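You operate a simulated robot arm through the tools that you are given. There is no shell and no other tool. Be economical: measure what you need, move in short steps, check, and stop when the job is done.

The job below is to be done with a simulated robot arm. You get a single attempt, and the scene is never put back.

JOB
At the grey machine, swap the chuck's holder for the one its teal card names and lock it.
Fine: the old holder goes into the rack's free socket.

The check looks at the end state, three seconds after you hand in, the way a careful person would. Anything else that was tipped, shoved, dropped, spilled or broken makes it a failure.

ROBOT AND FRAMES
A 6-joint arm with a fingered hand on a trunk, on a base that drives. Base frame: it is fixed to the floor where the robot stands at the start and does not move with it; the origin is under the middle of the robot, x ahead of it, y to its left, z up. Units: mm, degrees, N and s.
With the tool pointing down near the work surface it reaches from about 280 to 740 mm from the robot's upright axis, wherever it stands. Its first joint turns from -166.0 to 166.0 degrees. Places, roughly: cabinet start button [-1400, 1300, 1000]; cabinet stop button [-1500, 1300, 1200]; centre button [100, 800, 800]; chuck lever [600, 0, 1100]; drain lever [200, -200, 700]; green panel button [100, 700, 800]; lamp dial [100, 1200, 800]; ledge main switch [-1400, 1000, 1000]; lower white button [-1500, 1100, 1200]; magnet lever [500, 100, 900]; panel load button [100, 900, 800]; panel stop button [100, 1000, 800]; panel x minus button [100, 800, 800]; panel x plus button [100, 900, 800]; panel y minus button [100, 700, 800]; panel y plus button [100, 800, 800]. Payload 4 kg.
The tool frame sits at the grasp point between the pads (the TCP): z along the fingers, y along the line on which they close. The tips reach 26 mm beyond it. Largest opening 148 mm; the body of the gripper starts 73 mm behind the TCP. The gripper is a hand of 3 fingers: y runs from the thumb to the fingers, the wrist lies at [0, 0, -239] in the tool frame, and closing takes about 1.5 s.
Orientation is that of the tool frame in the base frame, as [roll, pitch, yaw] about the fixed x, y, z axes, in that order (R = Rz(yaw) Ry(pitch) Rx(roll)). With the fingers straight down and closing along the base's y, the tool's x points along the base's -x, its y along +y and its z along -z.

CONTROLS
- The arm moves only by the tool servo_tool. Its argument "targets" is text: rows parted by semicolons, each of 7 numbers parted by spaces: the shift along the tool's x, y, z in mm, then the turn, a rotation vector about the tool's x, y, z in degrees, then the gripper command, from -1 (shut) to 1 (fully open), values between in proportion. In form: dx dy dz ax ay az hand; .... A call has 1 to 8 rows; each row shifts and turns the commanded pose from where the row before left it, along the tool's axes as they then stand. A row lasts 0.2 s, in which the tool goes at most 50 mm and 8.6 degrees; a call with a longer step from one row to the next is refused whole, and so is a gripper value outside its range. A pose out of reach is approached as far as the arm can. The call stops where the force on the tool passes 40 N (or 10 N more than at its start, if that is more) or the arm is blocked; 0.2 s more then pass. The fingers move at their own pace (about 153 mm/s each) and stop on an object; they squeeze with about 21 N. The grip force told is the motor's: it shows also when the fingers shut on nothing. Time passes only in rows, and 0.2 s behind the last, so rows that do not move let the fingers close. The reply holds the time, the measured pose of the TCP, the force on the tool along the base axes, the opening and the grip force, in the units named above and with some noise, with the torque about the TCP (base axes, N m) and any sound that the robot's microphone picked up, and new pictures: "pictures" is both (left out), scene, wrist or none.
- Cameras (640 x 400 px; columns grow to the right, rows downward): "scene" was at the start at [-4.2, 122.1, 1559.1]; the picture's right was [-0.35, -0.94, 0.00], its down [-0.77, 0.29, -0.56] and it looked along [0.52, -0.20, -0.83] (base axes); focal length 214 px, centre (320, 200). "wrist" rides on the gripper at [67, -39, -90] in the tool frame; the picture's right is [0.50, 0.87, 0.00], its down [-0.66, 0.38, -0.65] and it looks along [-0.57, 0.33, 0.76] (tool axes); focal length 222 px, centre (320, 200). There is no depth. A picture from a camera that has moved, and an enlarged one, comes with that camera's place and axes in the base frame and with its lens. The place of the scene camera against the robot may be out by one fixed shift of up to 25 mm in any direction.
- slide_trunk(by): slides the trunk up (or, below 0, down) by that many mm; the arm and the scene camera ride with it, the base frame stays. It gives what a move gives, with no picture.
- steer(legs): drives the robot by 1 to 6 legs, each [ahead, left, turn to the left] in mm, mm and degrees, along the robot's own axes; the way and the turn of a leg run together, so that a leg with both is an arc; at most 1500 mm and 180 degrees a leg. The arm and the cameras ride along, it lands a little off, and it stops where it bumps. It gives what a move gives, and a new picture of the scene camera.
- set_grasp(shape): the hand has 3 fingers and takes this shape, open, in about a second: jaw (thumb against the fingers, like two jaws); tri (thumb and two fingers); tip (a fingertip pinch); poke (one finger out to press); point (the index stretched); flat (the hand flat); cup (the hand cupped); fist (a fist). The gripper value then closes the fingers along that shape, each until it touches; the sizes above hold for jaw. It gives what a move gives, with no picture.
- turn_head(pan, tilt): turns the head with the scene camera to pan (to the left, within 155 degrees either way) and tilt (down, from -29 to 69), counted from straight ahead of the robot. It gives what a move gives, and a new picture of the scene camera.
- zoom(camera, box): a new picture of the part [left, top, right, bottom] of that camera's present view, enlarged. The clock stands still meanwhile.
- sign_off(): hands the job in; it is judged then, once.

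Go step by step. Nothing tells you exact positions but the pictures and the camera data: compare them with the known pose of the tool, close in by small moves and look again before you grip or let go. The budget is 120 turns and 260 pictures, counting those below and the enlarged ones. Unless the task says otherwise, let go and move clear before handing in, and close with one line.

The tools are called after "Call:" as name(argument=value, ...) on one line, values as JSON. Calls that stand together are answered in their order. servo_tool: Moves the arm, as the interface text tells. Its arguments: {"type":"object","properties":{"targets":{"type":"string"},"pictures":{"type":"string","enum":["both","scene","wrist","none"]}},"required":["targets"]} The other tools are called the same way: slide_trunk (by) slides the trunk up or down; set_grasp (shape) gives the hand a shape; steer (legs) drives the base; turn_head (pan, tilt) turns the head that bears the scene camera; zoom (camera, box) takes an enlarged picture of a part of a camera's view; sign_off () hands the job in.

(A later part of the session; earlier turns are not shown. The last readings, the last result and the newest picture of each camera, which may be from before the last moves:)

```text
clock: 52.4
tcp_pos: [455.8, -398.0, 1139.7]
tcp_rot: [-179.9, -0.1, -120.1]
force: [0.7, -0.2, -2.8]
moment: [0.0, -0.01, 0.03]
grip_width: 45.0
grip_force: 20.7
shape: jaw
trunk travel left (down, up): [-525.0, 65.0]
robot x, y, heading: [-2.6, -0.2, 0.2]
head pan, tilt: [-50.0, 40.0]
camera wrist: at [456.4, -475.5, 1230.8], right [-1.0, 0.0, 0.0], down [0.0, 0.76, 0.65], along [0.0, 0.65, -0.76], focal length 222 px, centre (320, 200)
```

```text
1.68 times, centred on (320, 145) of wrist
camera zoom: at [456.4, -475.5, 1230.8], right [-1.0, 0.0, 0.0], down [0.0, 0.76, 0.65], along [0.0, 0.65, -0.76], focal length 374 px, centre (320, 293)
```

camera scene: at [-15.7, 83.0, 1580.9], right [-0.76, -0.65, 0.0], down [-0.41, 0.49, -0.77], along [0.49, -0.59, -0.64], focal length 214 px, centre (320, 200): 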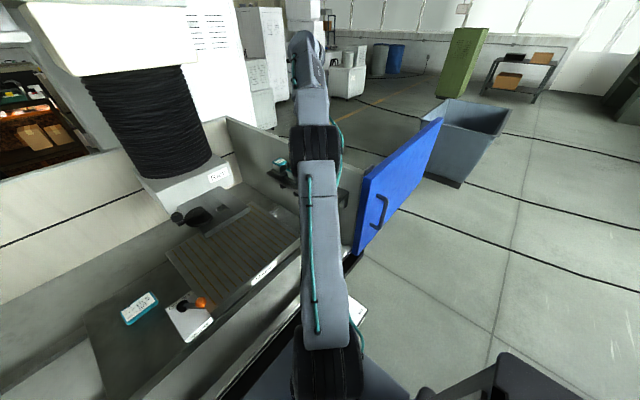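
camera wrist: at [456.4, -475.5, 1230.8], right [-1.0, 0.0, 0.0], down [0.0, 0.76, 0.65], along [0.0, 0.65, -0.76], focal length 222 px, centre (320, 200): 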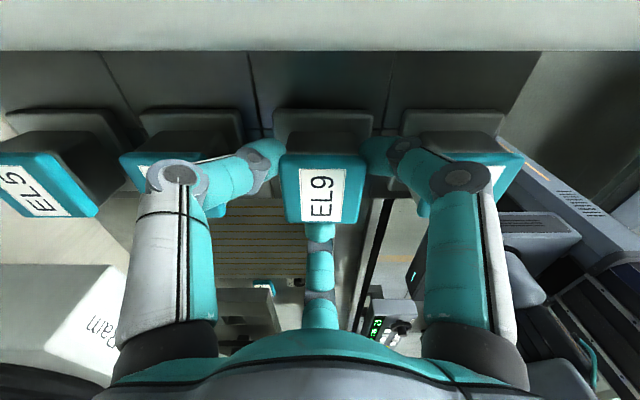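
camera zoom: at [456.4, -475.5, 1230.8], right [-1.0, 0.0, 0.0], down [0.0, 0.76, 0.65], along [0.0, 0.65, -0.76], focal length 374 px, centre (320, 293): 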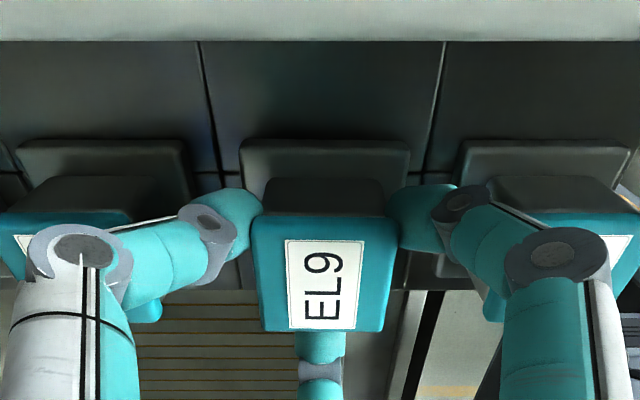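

Call:
servo_tool(targets="0 0 1 0 0 0 -1; 0 0 1 0 0 0 -1; 0 0 1 0 0 0 -1; 0 0 0 0 0 0 -1", pictures="none")

```text
clock: 53.4
tcp_pos: [456.1, -398.1, 1137.5]
tcp_rot: [-179.8, 0.0, -120.1]
force: [0.2, 0.0, -4.6]
moment: [-0.02, -0.03, 0.02]
grip_width: 44.9
grip_force: 21.4
shape: jaw
trunk travel left (down, up): [-525.0, 65.0]
robot x, y, heading: [0.7, -1.0, 0.3]
head pan, tilt: [-50.0, 40.0]
```

Call:
servo_tool(targets="0 0 1 0 0 0 -1; 0 0 1 0 0 0 -1; 0 0 1 0 0 0 -1; 0 0 0 0 0 0 -1", pictures="wrist")

Call:
zoom(camera="wrist", box=[130, 50, 510, 240])

```text
clock: 54.4
tcp_pos: [456.1, -399.6, 1132.9]
tcp_rot: [-179.9, 0.0, -120.1]
force: [0.1, 0.8, -4.7]
moment: [0.0, 0.0, 0.02]
grip_width: 45.2
grip_force: 20.9
shape: jaw
trunk travel left (down, up): [-525.0, 65.0]
robot x, y, heading: [-1.2, -1.2, 0.2]
head pan, tilt: [-50.0, 40.0]
camera wrist: at [455.9, -475.7, 1224.4], right [-1.0, 0.0, 0.0], down [0.0, 0.76, 0.65], along [0.0, 0.65, -0.76], focal length 222 px, centre (320, 200)
```

wrist: 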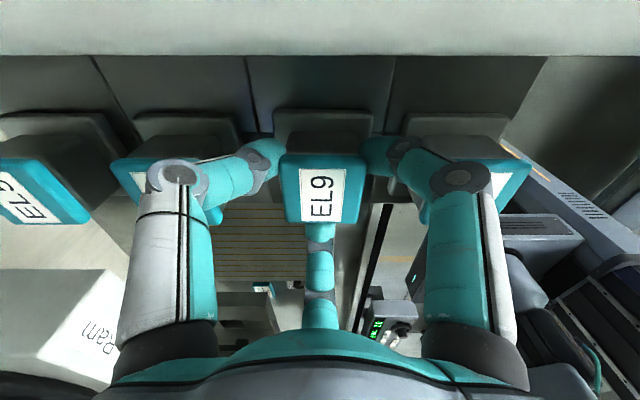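

```text
1.68 times, centred on (320, 145) of wrist
camera zoom: at [455.9, -475.7, 1224.4], right [-1.0, 0.0, 0.0], down [0.0, 0.76, 0.65], along [0.0, 0.65, -0.76], focal length 374 px, centre (320, 293)
```

zoom: 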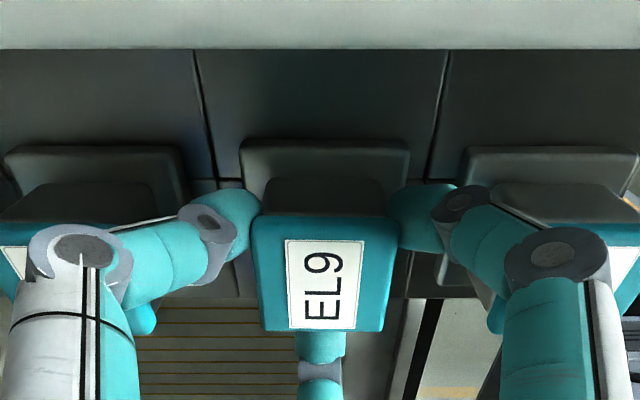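

Still no contact force, though the heights look nearly equal. I'll look closer at EL9 and the neighbours' flanges for a gap.

Call:
zoom(camera="wrist", box=[215, 95, 315, 165])

Call:
zoom(camera="wrist", box=[350, 95, 450, 165])

Call:
turn_head(pan=-30, tilt=35)

```text
5.71 times, centred on (265, 130) of wrist
camera zoom: at [455.9, -475.7, 1224.4], right [-1.0, 0.0, 0.0], down [0.0, 0.76, 0.65], along [0.0, 0.65, -0.76], focal length 1269 px, centre (634, 600)
```

zoom: 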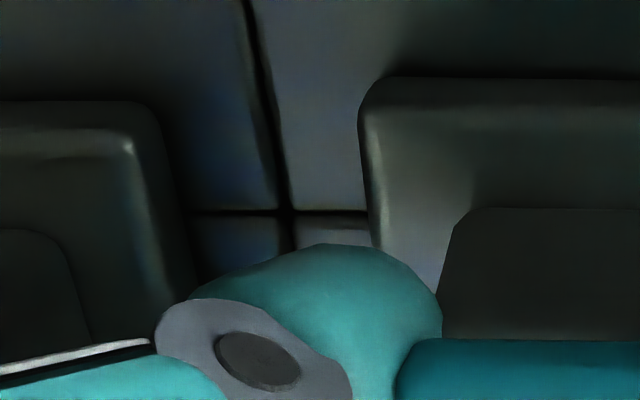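

```text
5.71 times, centred on (400, 130) of wrist
camera zoom: at [455.9, -475.7, 1224.4], right [-1.0, 0.0, 0.0], down [0.0, 0.76, 0.65], along [0.0, 0.65, -0.76], focal length 1269 px, centre (-137, 600)
```

zoom: 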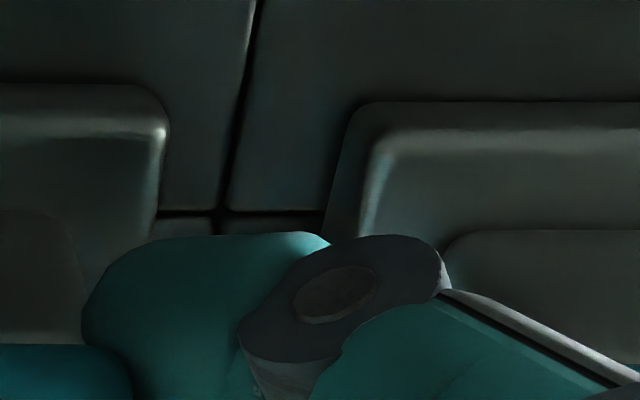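

```text
clock: 55.3
tcp_pos: [455.7, -398.5, 1132.6]
tcp_rot: [-179.9, 0.0, -120.1]
force: [-0.8, -0.9, -3.8]
moment: [0.0, 0.01, -0.01]
grip_width: 44.8
grip_force: 21.0
shape: jaw
trunk travel left (down, up): [-525.0, 65.0]
robot x, y, heading: [1.2, 1.9, 0.2]
head pan, tilt: [-30.0, 35.0]
camera scene: at [5.7, 104.0, 1588.5], right [-0.5, -0.87, 0.0], down [-0.5, 0.29, -0.82], along [0.71, -0.41, -0.57], focal length 214 px, centre (320, 200)
```

scene: 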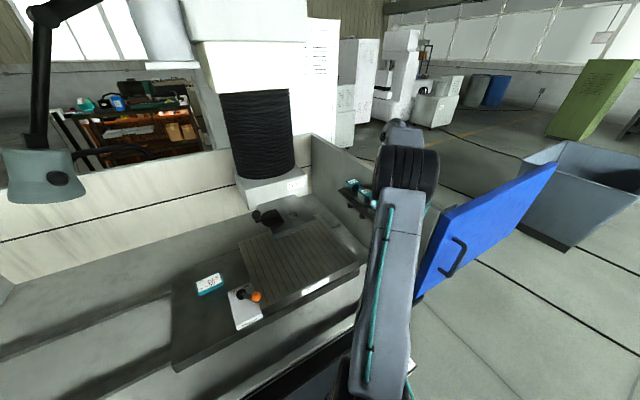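

Call:
servo_tool(targets="-1.3 0.75 0 0 0 0 -1; -1.3 0.75 0 0 0 0 -1; 0 0 0 0 0 0 -1", pictures="none")

Call:
servo_tool(targets="0 0 1 0 0 0 -1; 0 0 1 0 0 0 -1; 0 0 0 0 0 0 -1", pictures="wrist")

Call:
zoom(camera="wrist", box=[215, 95, 315, 165])

Call:
zoom(camera="scene", box=[320, 160, 400, 220])

```text
clock: 56.1
tcp_pos: [454.7, -395.1, 1132.6]
tcp_rot: [-179.9, 0.0, -120.1]
force: [0.1, 0.0, -3.9]
moment: [0.0, 0.01, 0.01]
grip_width: 45.0
grip_force: 21.1
shape: jaw
trunk travel left (down, up): [-525.0, 65.0]
robot x, y, heading: [1.0, 0.8, -0.2]
head pan, tilt: [-30.0, 35.0]
```

```text
clock: 56.9
tcp_pos: [455.7, -395.2, 1133.3]
tcp_rot: [-179.8, 0.0, -120.1]
force: [0.8, -1.4, 2.5]
moment: [-0.07, -0.06, -0.03]
grip_width: 45.2
grip_force: 21.5
shape: jaw
trunk travel left (down, up): [-525.0, 65.0]
robot x, y, heading: [5.2, 2.3, 0.1]
head pan, tilt: [-30.0, 35.0]
camera wrist: at [456.2, -472.1, 1223.4], right [-1.0, 0.0, 0.0], down [0.0, 0.76, 0.65], along [0.0, 0.65, -0.76], focal length 222 px, centre (320, 200)
```

wrist: 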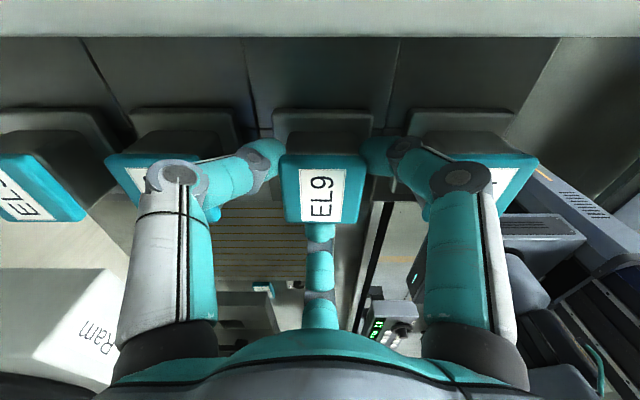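

```text
5.71 times, centred on (265, 130) of wrist
camera zoom: at [456.2, -472.1, 1223.4], right [-1.0, 0.0, 0.0], down [0.0, 0.76, 0.65], along [0.0, 0.65, -0.76], focal length 1269 px, centre (634, 600)
```

zoom: 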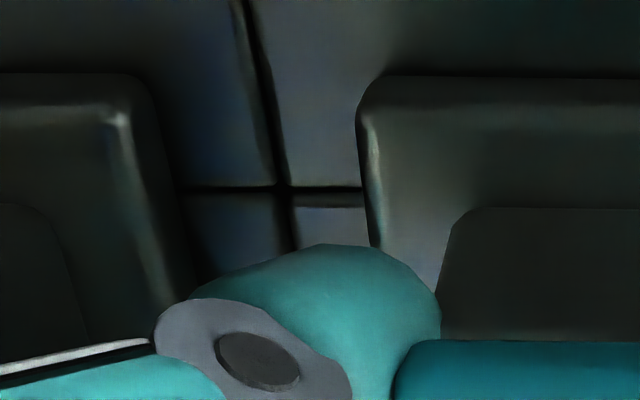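

```text
6.67 times, centred on (360, 190) of scene
camera zoom: at [5.5, 104.3, 1588.6], right [-0.5, -0.87, 0.0], down [-0.5, 0.29, -0.82], along [0.71, -0.41, -0.57], focal length 1430 px, centre (53, 267)
```

zoom: 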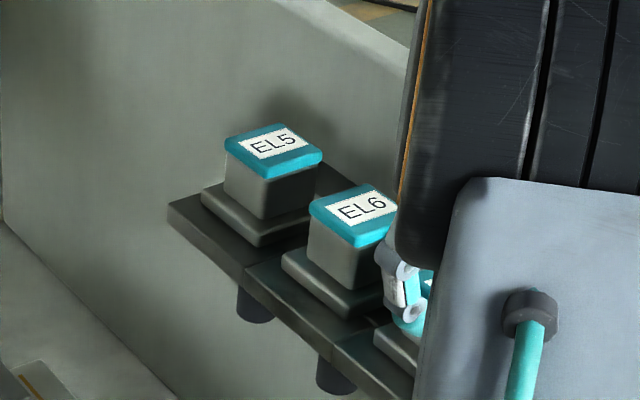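

Contact at TCP z≈1132, and EL9's flange is now level and in line with its neighbours. Releasing with a small opening.

Call:
servo_tool(targets="0 0 0 0 0 0 -0.2; 0 0 0 0 0 0 -0.15; 0 0 0 0 0 0 -0.1; 0 0 0 0 0 0 -0.1; 0 0 0 0 0 0 -0.1", pictures="wrist")

Call:
zoom(camera="wrist", box=[130, 50, 510, 240])

```text
clock: 58.1
tcp_pos: [454.6, -395.0, 1130.9]
tcp_rot: [-179.9, 0.0, -120.1]
force: [-0.1, -0.4, -0.6]
moment: [-0.01, -0.04, 0.05]
grip_width: 66.0
grip_force: 0.0
shape: jaw
trunk travel left (down, up): [-525.0, 65.0]
robot x, y, heading: [0.1, 3.1, 0.3]
head pan, tilt: [-30.0, 35.0]
camera wrist: at [456.2, -472.1, 1222.8], right [-1.0, 0.0, 0.0], down [0.0, 0.76, 0.65], along [0.0, 0.65, -0.76], focal length 222 px, centre (320, 200)
```

wrist: 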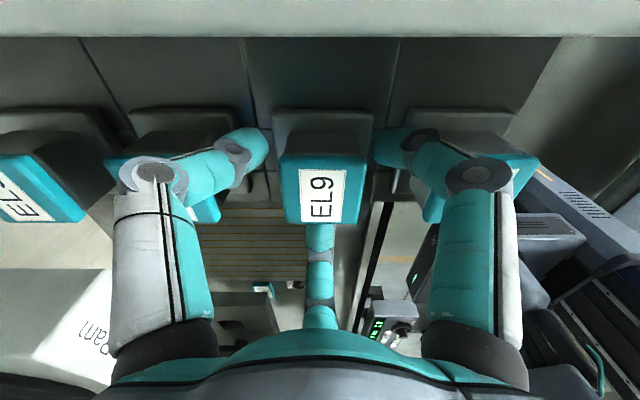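

```text
1.68 times, centred on (320, 145) of wrist
camera zoom: at [456.2, -472.1, 1222.8], right [-1.0, 0.0, 0.0], down [0.0, 0.76, 0.65], along [0.0, 0.65, -0.76], focal length 374 px, centre (320, 293)
```

zoom: 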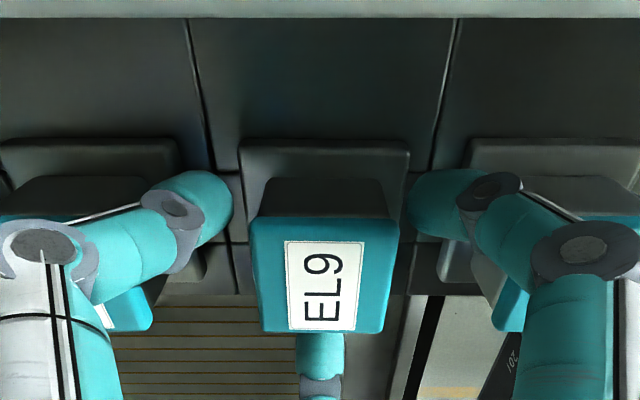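

EL9 stands level with its neighbours. Raising clear.

Call:
servo_tool(targets="0 0 -8 0 0 0 -0.05; 0 0 -10 0 0 0 -0.05; 0 0 -15 0 0 0 -0.05; 0 0 -25 0 0 0 -0.05; 0 0 -35 0 0 0 0; 0 0 -35 0 0 0 0; 0 0 0 0 0 0 0", pictures="both")

Call:
zoom(camera="wrist", box=[100, 60, 480, 240])

```text
clock: 59.7
tcp_pos: [454.7, -394.8, 1260.1]
tcp_rot: [-180.0, -0.1, -120.1]
force: [0.2, -0.3, -0.1]
moment: [0.01, -0.03, 0.0]
grip_width: 73.5
grip_force: 0.0
shape: jaw
trunk travel left (down, up): [-525.0, 65.0]
robot x, y, heading: [-0.1, -0.3, 0.1]
head pan, tilt: [-30.0, 35.0]
camera scene: at [5.5, 104.3, 1588.5], right [-0.5, -0.87, 0.0], down [-0.5, 0.29, -0.82], along [0.71, -0.41, -0.57], focal length 214 px, centre (320, 200)
camera wrist: at [455.0, -472.0, 1351.7], right [-1.0, 0.0, 0.0], down [0.0, 0.76, 0.65], along [0.0, 0.65, -0.76], focal length 222 px, centre (320, 200)
```

scene: 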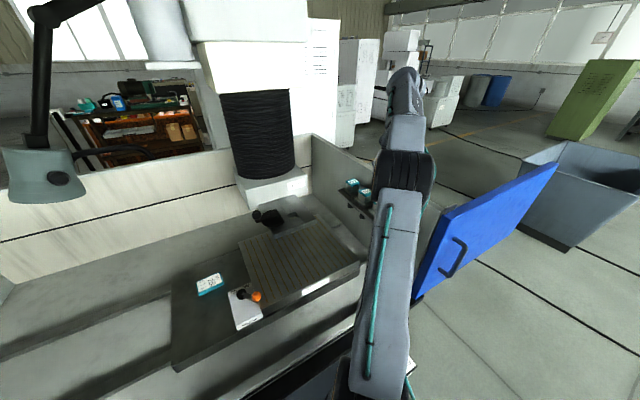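
wrist: 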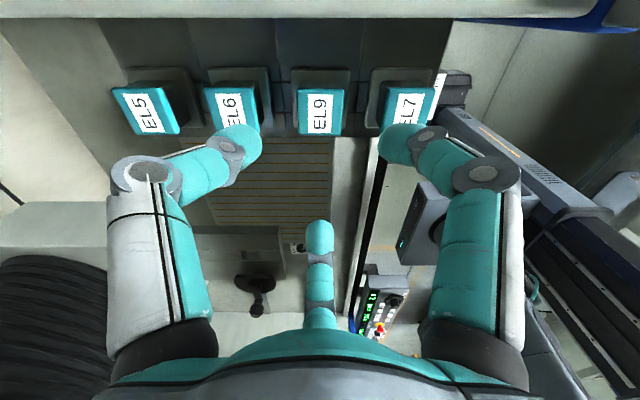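

```text
1.68 times, centred on (290, 150) of wrist
camera zoom: at [455.0, -472.0, 1351.7], right [-1.0, 0.0, 0.0], down [0.0, 0.76, 0.65], along [0.0, 0.65, -0.76], focal length 374 px, centre (370, 284)
```

zoom: 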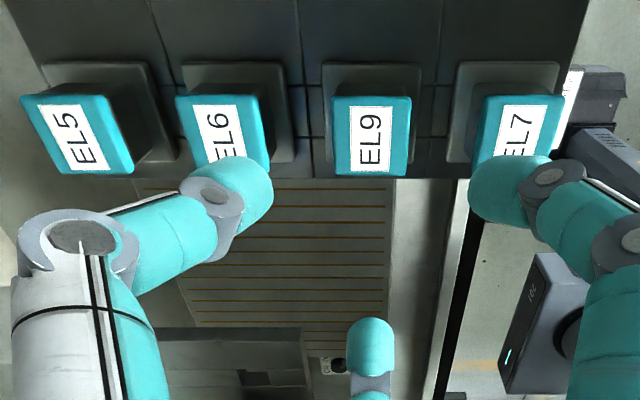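

EL9 sits in line in the rack. EL5's target is about (628,-395), right at the edge of reach, so I'll move there in small steps at height and watch for reach warnings.

Call:
servo_tool(targets="-20 -34.6 0 0 0 0 0; -20 -34.6 0 0 0 0 0; -20 -34.6 0 0 0 0 0; -20 -34.6 0 0 0 0 0; 0 0 0 0 0 0 0", pictures="wrist")

Call:
zoom(camera="wrist", box=[220, 40, 480, 180])

```text
clock: 60.9
tcp_pos: [490.9, -394.9, 1257.2]
tcp_rot: [-179.5, -0.3, -120.1]
force: [0.6, -0.3, -0.6]
moment: [0.01, 0.0, 0.04]
grip_width: 73.9
grip_force: 0.1
shape: jaw
out of reach, approached as far as the arm can: row 1, 2, 3, 4
trunk travel left (down, up): [-525.0, 65.0]
robot x, y, heading: [2.7, 1.3, -0.1]
head pan, tilt: [-30.0, 35.0]
camera wrist: at [491.4, -471.1, 1349.0], right [-1.0, 0.0, -0.01], down [0.0, 0.76, 0.65], along [0.0, 0.65, -0.76], focal length 222 px, centre (320, 200)
```

wrist: 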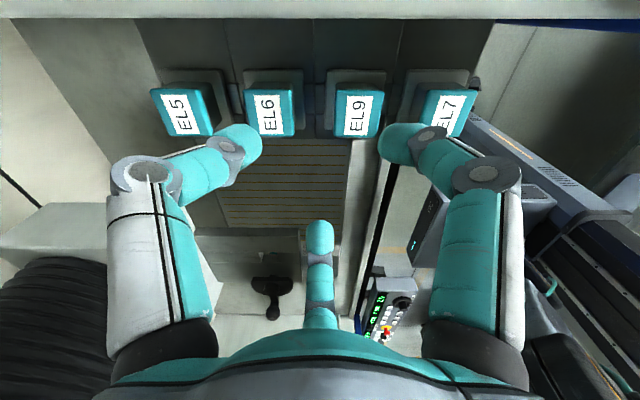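

```text
2.46 times, centred on (350, 110) of wrist
camera zoom: at [491.4, -471.1, 1349.0], right [-1.0, 0.0, -0.01], down [0.0, 0.76, 0.65], along [0.0, 0.65, -0.76], focal length 547 px, centre (246, 422)
```

zoom: 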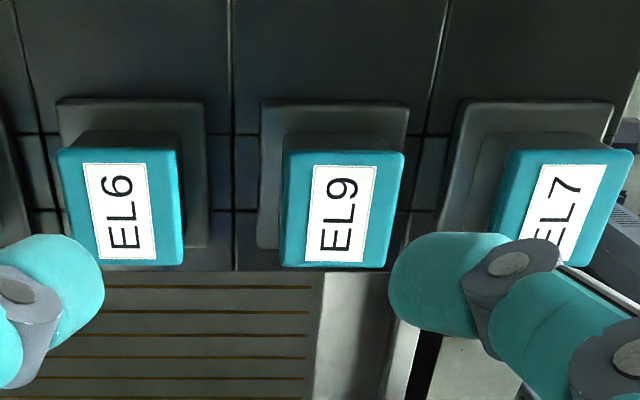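

Reach shrinks with height, so I need to stand closer. I'll look at the floor on the robot's right and front before driving.

Call:
turn_head(pan=-70, tilt=60)

Call:
turn_head(pan=-10, tilt=69)

Call:
turn_head(pan=-110, tilt=50)

```text
clock: 61.9
tcp_pos: [492.9, -394.2, 1257.6]
tcp_rot: [-179.5, -0.3, -120.0]
force: [-0.3, 0.0, -0.5]
moment: [-0.02, -0.02, 0.0]
grip_width: 73.9
grip_force: 0.1
shape: jaw
trunk travel left (down, up): [-525.0, 65.0]
robot x, y, heading: [2.2, -0.2, 0.2]
head pan, tilt: [-70.0, 60.0]
camera scene: at [-47.8, 85.5, 1554.2], right [-0.94, -0.35, 0.0], down [-0.3, 0.81, -0.5], along [0.17, -0.47, -0.87], focal length 214 px, centre (320, 200)
```

scene: 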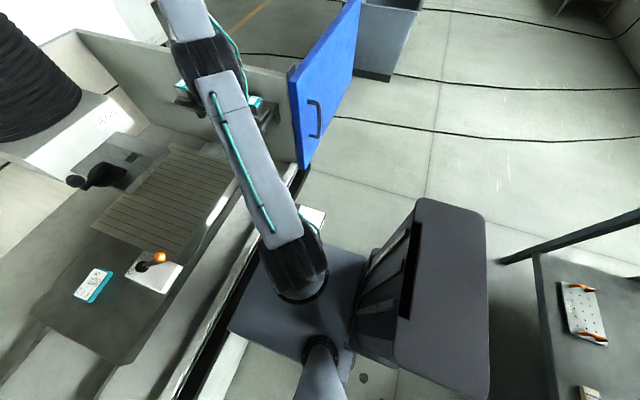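

```text
clock: 63.2
tcp_pos: [490.4, -395.7, 1256.8]
tcp_rot: [-179.5, -0.4, -120.1]
force: [1.0, -0.1, 0.5]
moment: [-0.02, -0.02, 0.01]
grip_width: 73.5
grip_force: 0.1
shape: jaw
trunk travel left (down, up): [-525.0, 65.0]
robot x, y, heading: [-0.7, 1.0, -0.2]
head pan, tilt: [-10.0, 68.8]
camera scene: at [-15.7, 138.5, 1544.8], right [-0.17, -0.99, 0.0], down [-0.92, 0.16, -0.36], along [0.36, -0.06, -0.93], focal length 214 px, centre (320, 200)
```

scene: 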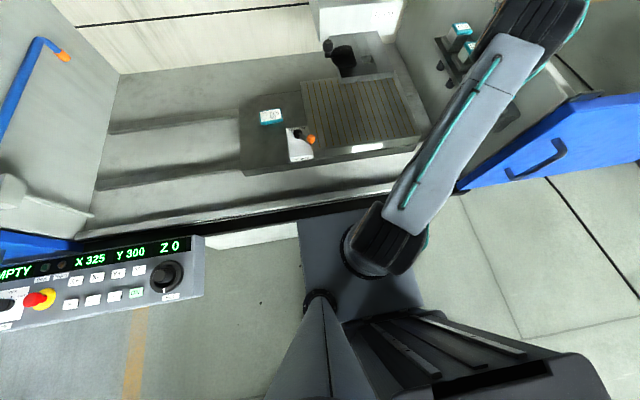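

```text
clock: 65.0
tcp_pos: [491.1, -395.4, 1256.9]
tcp_rot: [-179.5, -0.3, -120.0]
force: [0.2, -0.8, 0.0]
moment: [0.0, 0.03, 0.02]
grip_width: 73.6
grip_force: 0.0
shape: jaw
trunk travel left (down, up): [-525.0, 65.0]
robot x, y, heading: [-0.9, 0.1, 0.1]
head pan, tilt: [-110.0, 50.0]
camera scene: at [-96.9, 75.7, 1566.7], right [-0.94, 0.34, 0.0], down [0.26, 0.72, -0.64], along [-0.22, -0.6, -0.77], focal length 214 px, centre (320, 200)
```

scene: 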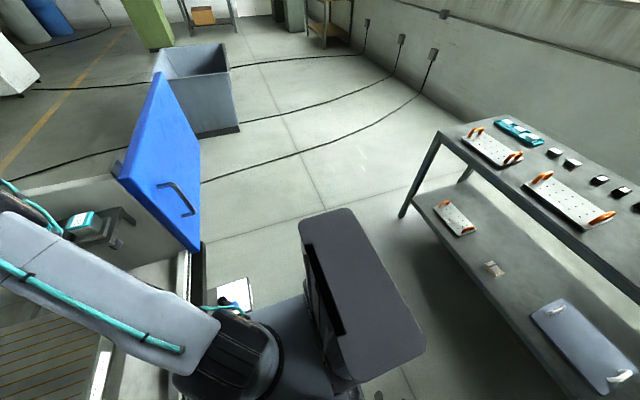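

The overhanging machine front and the drain lever box limit driving forward or right. I'll first try raising the trunk 65 mm, which extends the reach at carrying height.

Call:
slide_trunk(by=65)

Call:
servo_tool(targets="0 0 20 0 0 0 0; 0 0 20 0 0 0 0; 0 0 20 0 0 0 0; 0 0 15 0 0 0 0", pictures="none")

```text
clock: 66.0
tcp_pos: [491.0, -394.6, 1321.7]
tcp_rot: [-179.5, -0.3, -120.0]
force: [0.3, 0.0, -0.6]
moment: [-0.01, -0.03, -0.04]
grip_width: 73.8
grip_force: 0.1
shape: jaw
trunk travel left (down, up): [-590.0, 0.0]
robot x, y, heading: [3.8, 0.9, 0.3]
head pan, tilt: [-110.0, 50.0]
```

```text
clock: 67.0
tcp_pos: [492.6, -395.2, 1247.2]
tcp_rot: [-179.5, -0.3, -120.0]
force: [-0.4, 0.0, -0.6]
moment: [0.02, 0.03, 0.02]
grip_width: 73.8
grip_force: 0.1
shape: jaw
trunk travel left (down, up): [-590.0, 0.0]
robot x, y, heading: [-0.4, 0.9, 0.2]
head pan, tilt: [-110.0, 50.0]
```

Call:
servo_tool(targets="-15 -26 4 0 0 0 0; -15 -26 4 0 0 0 0; -15 -26 4 0 0 0 0; -15 -26 4 0 0 0 0", pictures="none")

```text
clock: 68.0
tcp_pos: [564.1, -406.7, 1209.8]
tcp_rot: [-179.3, -0.5, -120.1]
force: [0.4, 0.2, 0.2]
moment: [-0.01, 0.02, -0.01]
grip_width: 73.6
grip_force: 0.0
shape: jaw
out of reach, approached as far as the arm can: row 3, 4
trunk travel left (down, up): [-590.0, 0.0]
robot x, y, heading: [-1.4, 2.5, 0.2]
head pan, tilt: [-110.0, 50.0]
```

The reach limit is about 680 mm at carrying height, so I need the base about 70–80 mm closer. I'll inspect the space in front of the base.

Call:
turn_head(pan=20, tilt=69)

Call:
zoom(camera="scene", box=[200, 160, 520, 360])

Call:
turn_head(pan=-70, tilt=69)

Call:
zoom(camera="scene", box=[160, 100, 480, 300])

```text
clock: 70.2
tcp_pos: [563.5, -407.1, 1210.6]
tcp_rot: [-179.3, -0.5, -119.9]
force: [-0.7, -0.2, -0.2]
moment: [0.02, 0.0, 0.01]
grip_width: 73.5
grip_force: 0.0
shape: jaw
trunk travel left (down, up): [-590.0, 0.0]
robot x, y, heading: [1.0, 1.6, -0.1]
head pan, tilt: [20.0, 68.8]
camera scene: at [-18.3, 167.4, 1609.8], right [0.34, -0.94, 0.0], down [-0.88, -0.32, -0.36], along [0.34, 0.12, -0.93], focal length 214 px, centre (320, 200)
```

scene: 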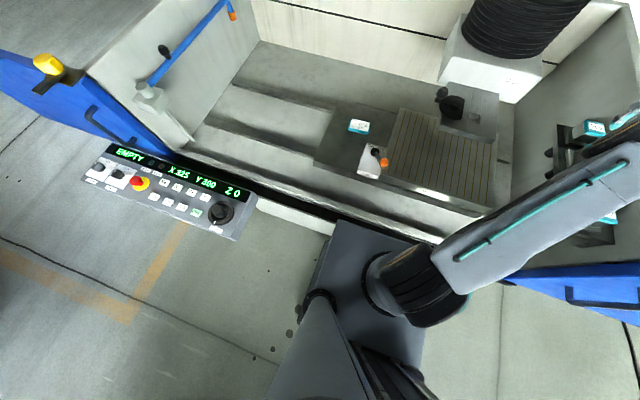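

```text
2.00 times, centred on (360, 260) of scene
camera zoom: at [-18.3, 167.4, 1609.8], right [0.34, -0.94, 0.0], down [-0.88, -0.32, -0.36], along [0.34, 0.12, -0.93], focal length 429 px, centre (240, 80)
```

zoom: 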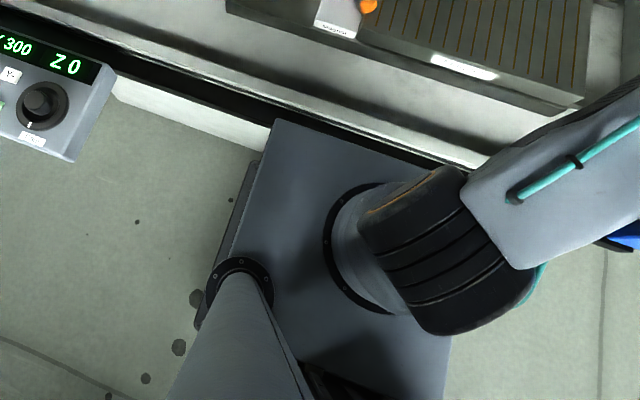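

```text
clock: 71.8
tcp_pos: [564.0, -408.1, 1208.9]
tcp_rot: [-179.4, -0.4, -119.9]
force: [-0.5, 0.6, 0.1]
moment: [0.0, 0.04, -0.02]
grip_width: 73.6
grip_force: 0.2
shape: jaw
trunk travel left (down, up): [-590.0, 0.0]
robot x, y, heading: [0.8, 2.6, -0.0]
head pan, tilt: [-70.0, 68.8]
camera scene: at [-51.5, 95.6, 1609.8], right [-0.94, -0.35, 0.0], down [-0.32, 0.87, -0.36], along [0.12, -0.34, -0.93], focal length 214 px, centre (320, 200)
```

scene: 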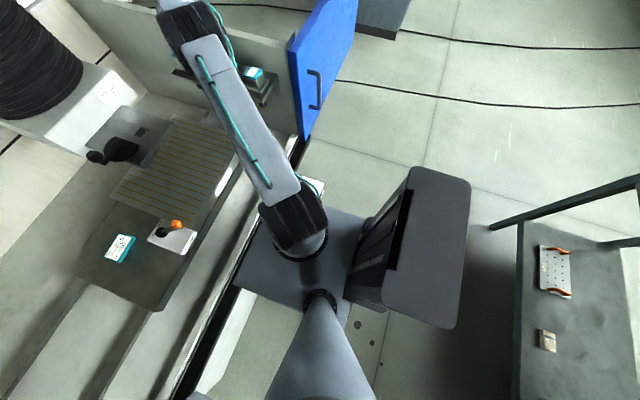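

```text
2.00 times, centred on (320, 200) of scene
camera zoom: at [-51.5, 95.6, 1609.8], right [-0.94, -0.35, 0.0], down [-0.32, 0.87, -0.36], along [0.12, -0.34, -0.93], focal length 429 px, centre (320, 200)
```

zoom: 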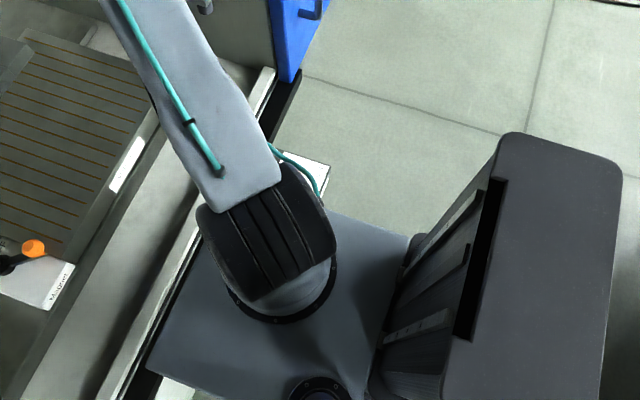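

The robot's plate (z≈1025) is above the machine lip and its base (x≈230) still has about 100 mm to the machine body. So a 60 mm ahead / 60 mm right shift is feasible. I'll retract the arm first, then drive.

Call:
servo_tool(targets="0 0 -10 0 0 0 0; -14 31 -14 0 0 0 0; -14 31 -14 0 0 0 0; -14 31 -14 0 0 0 0; -14 31 -14 0 0 0 0; -14 31 -14 0 0 0 0; -14 31 -14 0 0 0 0", pictures="none")

Call:
turn_head(pan=-35, tilt=45)

```text
clock: 73.4
tcp_pos: [438.9, -242.1, 1295.7]
tcp_rot: [-179.4, -0.3, -120.0]
force: [0.4, -0.8, 0.3]
moment: [-0.02, 0.01, -0.02]
grip_width: 73.7
grip_force: 0.1
shape: jaw
out of reach, approached as far as the arm can: row 1
trunk travel left (down, up): [-590.0, 0.0]
robot x, y, heading: [-2.6, 2.6, 0.0]
head pan, tilt: [-70.0, 68.8]
```

```text
clock: 74.4
tcp_pos: [438.8, -243.0, 1296.1]
tcp_rot: [-179.6, -0.2, -119.9]
force: [-0.2, 0.9, 0.1]
moment: [-0.01, 0.02, 0.0]
grip_width: 73.7
grip_force: 0.1
shape: jaw
trunk travel left (down, up): [-590.0, 0.0]
robot x, y, heading: [-3.4, 5.6, 0.0]
head pan, tilt: [-35.0, 45.0]
camera scene: at [-4.2, 101.7, 1638.6], right [-0.57, -0.82, 0.0], down [-0.58, 0.4, -0.71], along [0.58, -0.4, -0.71], focal length 214 px, centre (320, 200)
```

scene: 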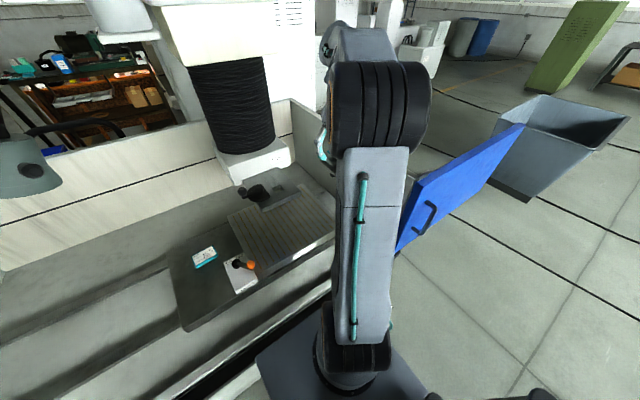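

Hand retracted and high. I'll drive right in two small legs first, then ahead.

Call:
steer(legs=[[0, -60, 0]])

Call:
steer(legs=[[30, 0, 0], [30, 0, 0]])

```text
clock: 75.4
tcp_pos: [439.6, -303.9, 1295.4]
tcp_rot: [-179.5, -0.2, -120.0]
force: [0.1, 0.7, -0.3]
moment: [0.01, 0.0, 0.0]
grip_width: 73.8
grip_force: 0.1
shape: jaw
trunk travel left (down, up): [-590.0, 0.0]
robot x, y, heading: [-0.4, -57.9, -0.1]
head pan, tilt: [-35.0, 45.0]
camera scene: at [-4.0, 41.0, 1638.7], right [-0.57, -0.82, 0.0], down [-0.58, 0.4, -0.71], along [0.58, -0.4, -0.71], focal length 214 px, centre (320, 200)
```

scene: 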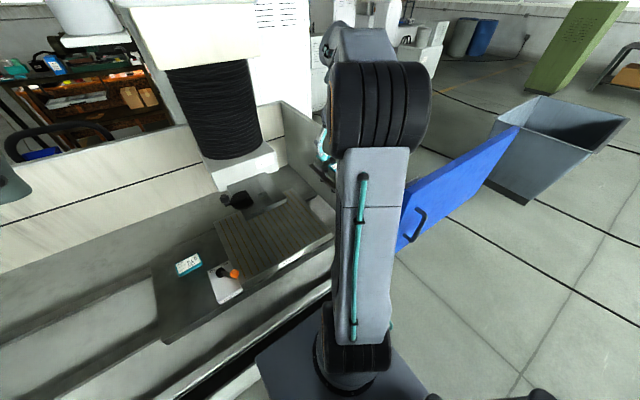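

```text
clock: 76.7
tcp_pos: [486.1, -303.8, 1295.2]
tcp_rot: [-179.5, -0.3, -120.3]
force: [-0.9, 0.1, 0.4]
moment: [0.01, -0.03, 0.01]
grip_width: 73.7
grip_force: 0.0
shape: jaw
trunk travel left (down, up): [-590.0, 0.0]
robot x, y, heading: [48.8, -54.7, -0.0]
head pan, tilt: [-35.0, 45.0]
stopped in leg 2: the robot was blocked; the commanded pose is now the measured one
camera scene: at [43.5, 43.6, 1638.7], right [-0.58, -0.82, 0.0], down [-0.58, 0.41, -0.71], along [0.58, -0.41, -0.71], focal length 214 px, centre (320, 200)
```

scene: 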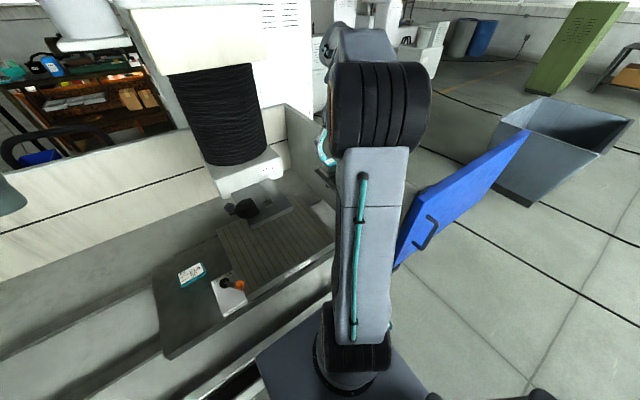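

Blocked at about 46 mm ahead, a gentle touch with the machine. I'll back off slightly and move right a bit more for margin, then check the drain lever.

Call:
steer(legs=[[-8, 0, 0], [0, -25, 0]])

Call:
turn_head(pan=-75, tilt=69)

Call:
zoom(camera="scene", box=[240, 100, 440, 260])

```text
clock: 77.9
tcp_pos: [478.2, -329.4, 1293.6]
tcp_rot: [-179.6, -0.2, -120.2]
force: [0.0, 0.1, 0.1]
moment: [0.03, -0.01, 0.03]
grip_width: 73.6
grip_force: 0.2
shape: jaw
trunk travel left (down, up): [-590.0, 0.0]
robot x, y, heading: [41.8, -84.1, 0.0]
head pan, tilt: [-35.0, 45.0]
camera scene: at [36.7, 17.5, 1638.7], right [-0.58, -0.82, 0.0], down [-0.58, 0.41, -0.71], along [0.58, -0.41, -0.71], focal length 214 px, centre (320, 200)
```

scene: 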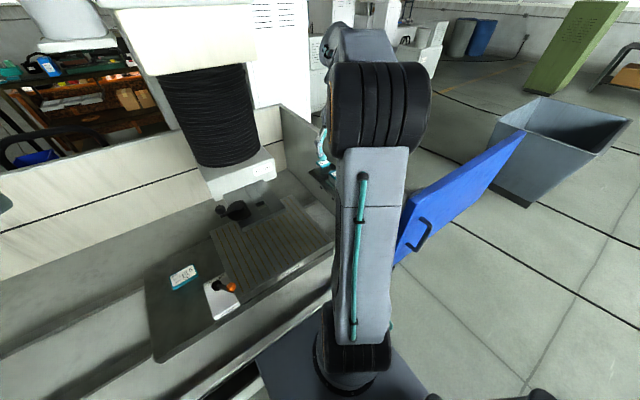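

```text
clock: 78.9
tcp_pos: [478.7, -328.8, 1293.3]
tcp_rot: [-179.5, -0.4, -120.2]
force: [-0.3, 0.6, -0.7]
moment: [0.0, 0.02, 0.01]
grip_width: 73.6
grip_force: 0.1
shape: jaw
trunk travel left (down, up): [-590.0, 0.0]
robot x, y, heading: [39.7, -82.0, -0.5]
head pan, tilt: [-75.0, 68.8]
camera scene: at [-15.4, 11.3, 1609.8], right [-0.97, -0.26, 0.0], down [-0.24, 0.9, -0.36], along [0.09, -0.35, -0.93], focal length 214 px, centre (320, 200)
```

scene: 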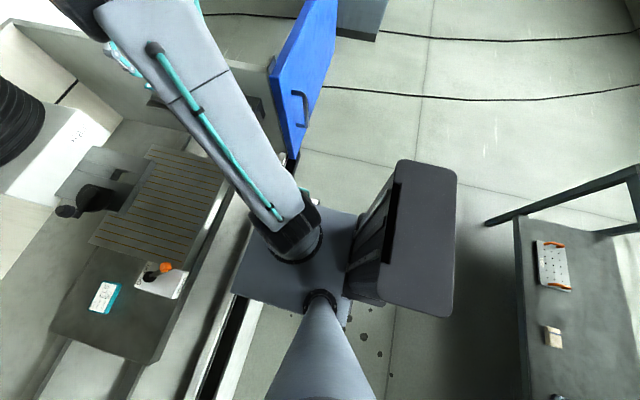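

```text
2.50 times, centred on (340, 180) of scene
camera zoom: at [-15.4, 11.3, 1609.8], right [-0.97, -0.26, 0.0], down [-0.24, 0.9, -0.36], along [0.09, -0.35, -0.93], focal length 536 px, centre (270, 250)
```

zoom: 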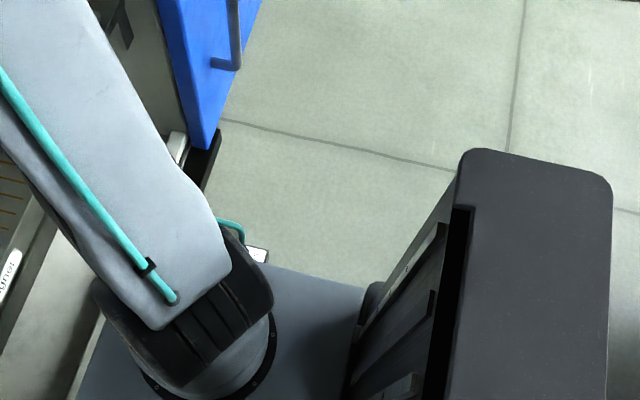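

Call:
servo_tool(targets="-3.2 -32 8 -0.5 -0.3 0 0; -3.2 -32 8 0 0 0 0; -3.2 -32 8 0 0 0 0; -3.2 -32 8 0 0 0 0; -3.2 -20 8 0 0 0 0; 0 0 0 0 0 0 0", pictures="wrist")

Call:
zoom(camera="wrist", box=[230, 40, 430, 200])

```text
clock: 80.3
tcp_pos: [617.1, -390.0, 1255.2]
tcp_rot: [179.9, 0.0, -120.3]
force: [-0.4, 0.3, 0.1]
moment: [0.01, 0.0, 0.02]
grip_width: 73.6
grip_force: 0.1
shape: jaw
trunk travel left (down, up): [-590.0, 0.0]
robot x, y, heading: [37.3, -82.5, -0.0]
head pan, tilt: [-75.0, 68.8]
camera wrist: at [616.7, -466.8, 1346.2], right [-1.0, 0.01, 0.0], down [0.01, 0.76, 0.65], along [0.0, 0.65, -0.76], focal length 222 px, centre (320, 200)
```

wrist: 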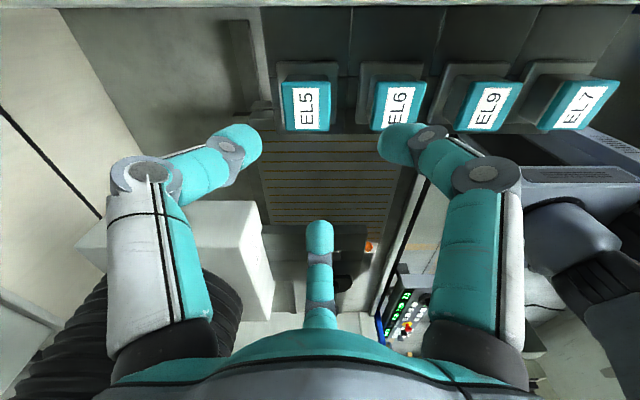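

```text
2.50 times, centred on (330, 120) of wrist
camera zoom: at [616.7, -466.8, 1346.2], right [-1.0, 0.01, 0.0], down [0.01, 0.76, 0.65], along [0.0, 0.65, -0.76], focal length 555 px, centre (295, 400)
```

zoom: 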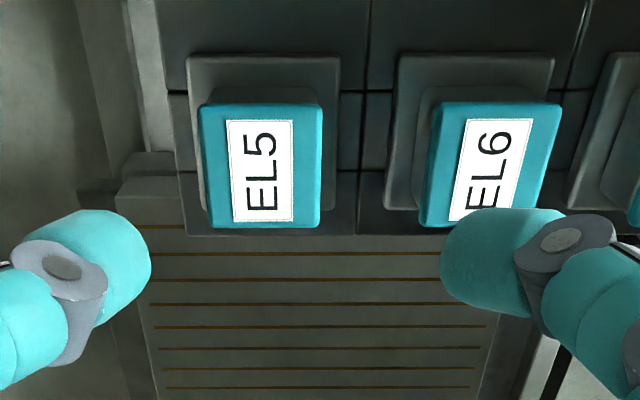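

EL5 is reachable: label centre (629.7,-395.4), with spacing consistent at 87.5 mm. Aligning to TCP (631,-395) and lowering partway.

Call:
servo_tool(targets="-1.2 -7.3 10 0 0 -0.3 0; -1.2 -7.3 15 0 0 0 0; 0 0 20 0 0 0 0; 0 0 20 0 0 0 0; 0 0 20 0 0 0 0; 0 0 0 0 0 0 0", pictures="wrist")

Call:
zoom(camera="wrist", box=[220, 60, 460, 240])

```text
clock: 81.7
tcp_pos: [629.7, -395.3, 1169.2]
tcp_rot: [179.9, 0.0, -120.0]
force: [0.8, 1.0, 0.1]
moment: [-0.01, 0.03, 0.02]
grip_width: 73.8
grip_force: 0.0
shape: jaw
trunk travel left (down, up): [-590.0, 0.0]
robot x, y, heading: [37.4, -82.2, -0.0]
head pan, tilt: [-75.0, 68.8]
camera wrist: at [629.4, -472.8, 1260.3], right [-1.0, 0.0, 0.0], down [0.0, 0.76, 0.65], along [0.0, 0.65, -0.76], focal length 222 px, centre (320, 200)
```

wrist: 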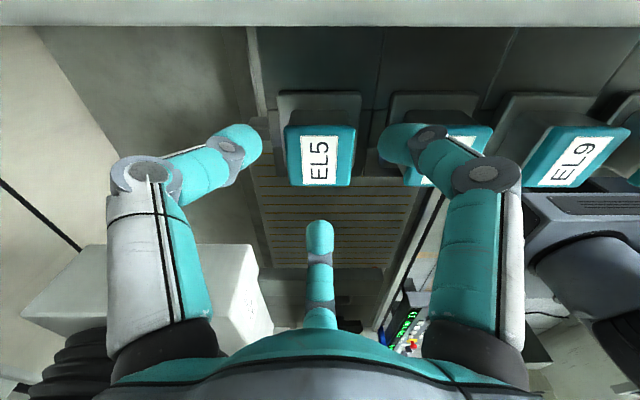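

```text
2.22 times, centred on (340, 150) of wrist
camera zoom: at [629.4, -472.8, 1260.3], right [-1.0, 0.0, 0.0], down [0.0, 0.76, 0.65], along [0.0, 0.65, -0.76], focal length 494 px, centre (276, 311)
```

zoom: 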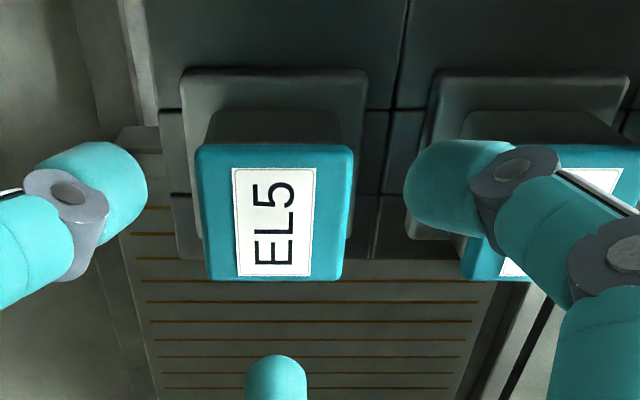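

Centred. Narrowing slightly and descending to grip height 1132.

Call:
servo_tool(targets="0 0 0 0 0 0 -0.08; 0 0 12 0 0 0 -0.08; 0 0 12 0 0 0 -0.08; 0 0 12.5 0 0 0 -0.08; 0 0 0 0 0 0 -0.08", pictures="wrist")

Call:
zoom(camera="wrist", box=[200, 60, 460, 240])

```text
clock: 82.9
tcp_pos: [626.6, -395.7, 1133.5]
tcp_rot: [179.9, -0.1, -120.0]
force: [0.5, -0.3, -0.7]
moment: [-0.02, -0.01, 0.01]
grip_width: 68.8
grip_force: 0.0
shape: jaw
trunk travel left (down, up): [-590.0, 0.0]
robot x, y, heading: [34.4, -83.8, -0.3]
head pan, tilt: [-75.0, 68.8]
camera wrist: at [628.8, -472.0, 1224.5], right [-1.0, 0.0, 0.0], down [0.0, 0.76, 0.65], along [0.0, 0.65, -0.76], focal length 222 px, centre (320, 200)
```

wrist: 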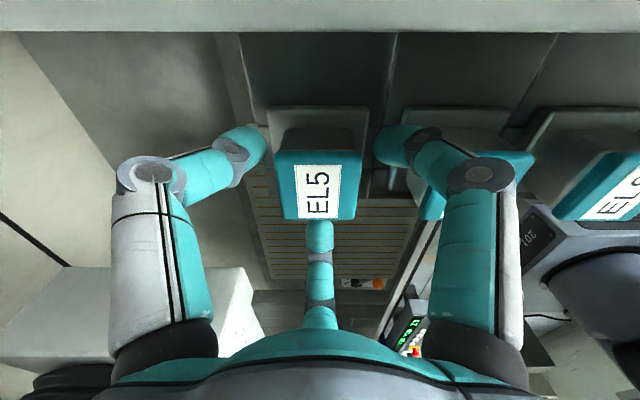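

```text
2.22 times, centred on (330, 150) of wrist
camera zoom: at [628.8, -472.0, 1224.5], right [-1.0, 0.0, 0.0], down [0.0, 0.76, 0.65], along [0.0, 0.65, -0.76], focal length 494 px, centre (298, 311)
```

zoom: 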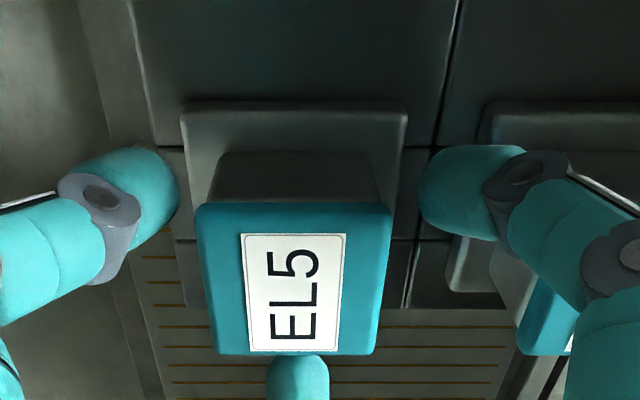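

Call:
servo_tool(targets="0 0 0 0 0 0 -0.3; 0 0 0 0 0 0 -0.5; 0 0 0 0 0 0 -0.7; 0 0 0 0 0 0 -1; 0 0 0 0 0 0 -1; 0 0 0 0 0 0 -1; 0 0 0 0 0 0 -1", pictures="wrist")

Call:
zoom(camera="wrist", box=[200, 60, 460, 240])

```text
clock: 84.5
tcp_pos: [627.7, -395.6, 1132.9]
tcp_rot: [179.9, 0.0, -120.0]
force: [-0.6, -0.1, -0.3]
moment: [0.03, -0.03, -0.01]
grip_width: 44.9
grip_force: 21.2
shape: jaw
trunk travel left (down, up): [-590.0, 0.0]
robot x, y, heading: [39.2, -83.9, -0.1]
head pan, tilt: [-75.0, 68.8]
camera wrist: at [629.0, -472.1, 1224.4], right [-1.0, 0.0, 0.0], down [0.0, 0.76, 0.66], along [0.0, 0.66, -0.76], focal length 222 px, centre (320, 200)
```

wrist: 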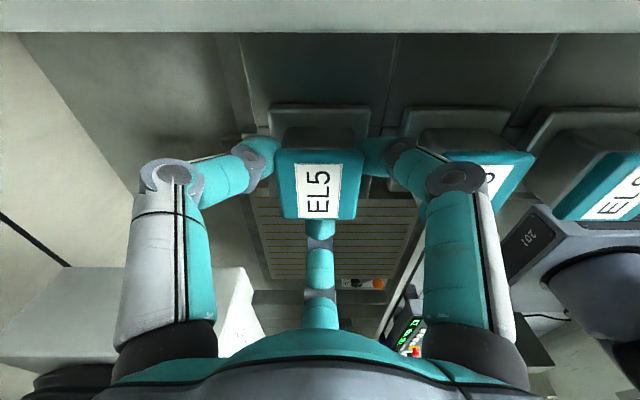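

```text
2.22 times, centred on (330, 150) of wrist
camera zoom: at [629.0, -472.1, 1224.4], right [-1.0, 0.0, 0.0], down [0.0, 0.76, 0.66], along [0.0, 0.66, -0.76], focal length 494 px, centre (298, 311)
```

zoom: 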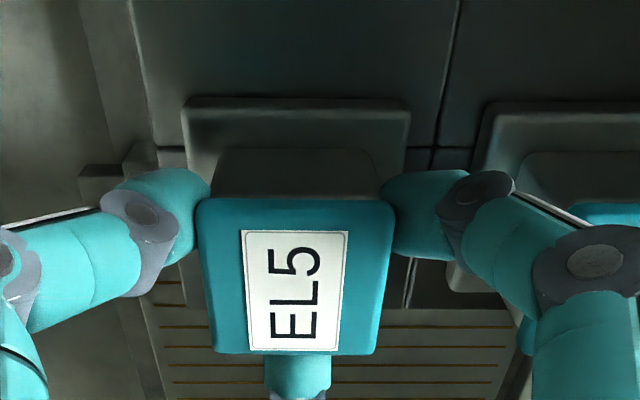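

EL5 gripped. Lifting straight up slowly.

Call:
servo_tool(targets="0 0 -4 0 0 0 -1; 0 0 -8 0 0 0 -1; 0 0 -12 0 0 0 -1; 0 0 -15 0 0 0 -1; 0 0 -15 0 0 0 -1; 0 0 -15 0 0 0 -1; 0 0 0 0 0 0 -1", pictures="wrist")

Call:
servo_tool(targets="0 0 -15 0 0 0 -1; 0 0 -15 0 0 0 -1; 0 0 -10 0 0 0 -1; 0 0 0 0 0 0 -1", pictures="wrist")

```text
clock: 86.1
tcp_pos: [627.6, -395.3, 1201.0]
tcp_rot: [179.9, 0.0, -120.1]
force: [0.3, 0.4, -4.7]
moment: [0.01, 0.01, 0.01]
grip_width: 44.7
grip_force: 20.6
shape: jaw
trunk travel left (down, up): [-590.0, 0.0]
robot x, y, heading: [40.3, -81.7, -0.2]
head pan, tilt: [-75.0, 68.8]
camera wrist: at [628.6, -472.1, 1292.8], right [-1.0, 0.0, 0.0], down [0.0, 0.76, 0.66], along [0.0, 0.66, -0.76], focal length 222 px, centre (320, 200)
```

wrist: 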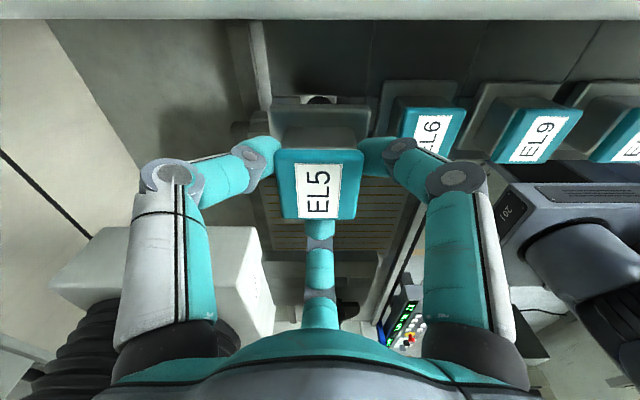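

```text
clock: 87.1
tcp_pos: [628.5, -395.0, 1242.5]
tcp_rot: [179.9, 0.0, -120.0]
force: [-0.2, 0.0, -3.3]
moment: [0.01, 0.02, 0.02]
grip_width: 44.7
grip_force: 20.8
shape: jaw
trunk travel left (down, up): [-590.0, 0.0]
robot x, y, heading: [43.1, -85.0, -0.3]
head pan, tilt: [-75.0, 68.8]
camera wrist: at [629.6, -472.0, 1333.7], right [-1.0, 0.0, 0.0], down [0.0, 0.76, 0.66], along [0.0, 0.66, -0.76], focal length 222 px, centre (320, 200)
```

wrist: 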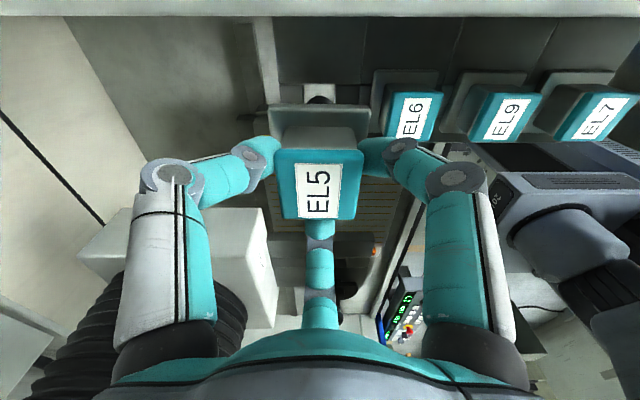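

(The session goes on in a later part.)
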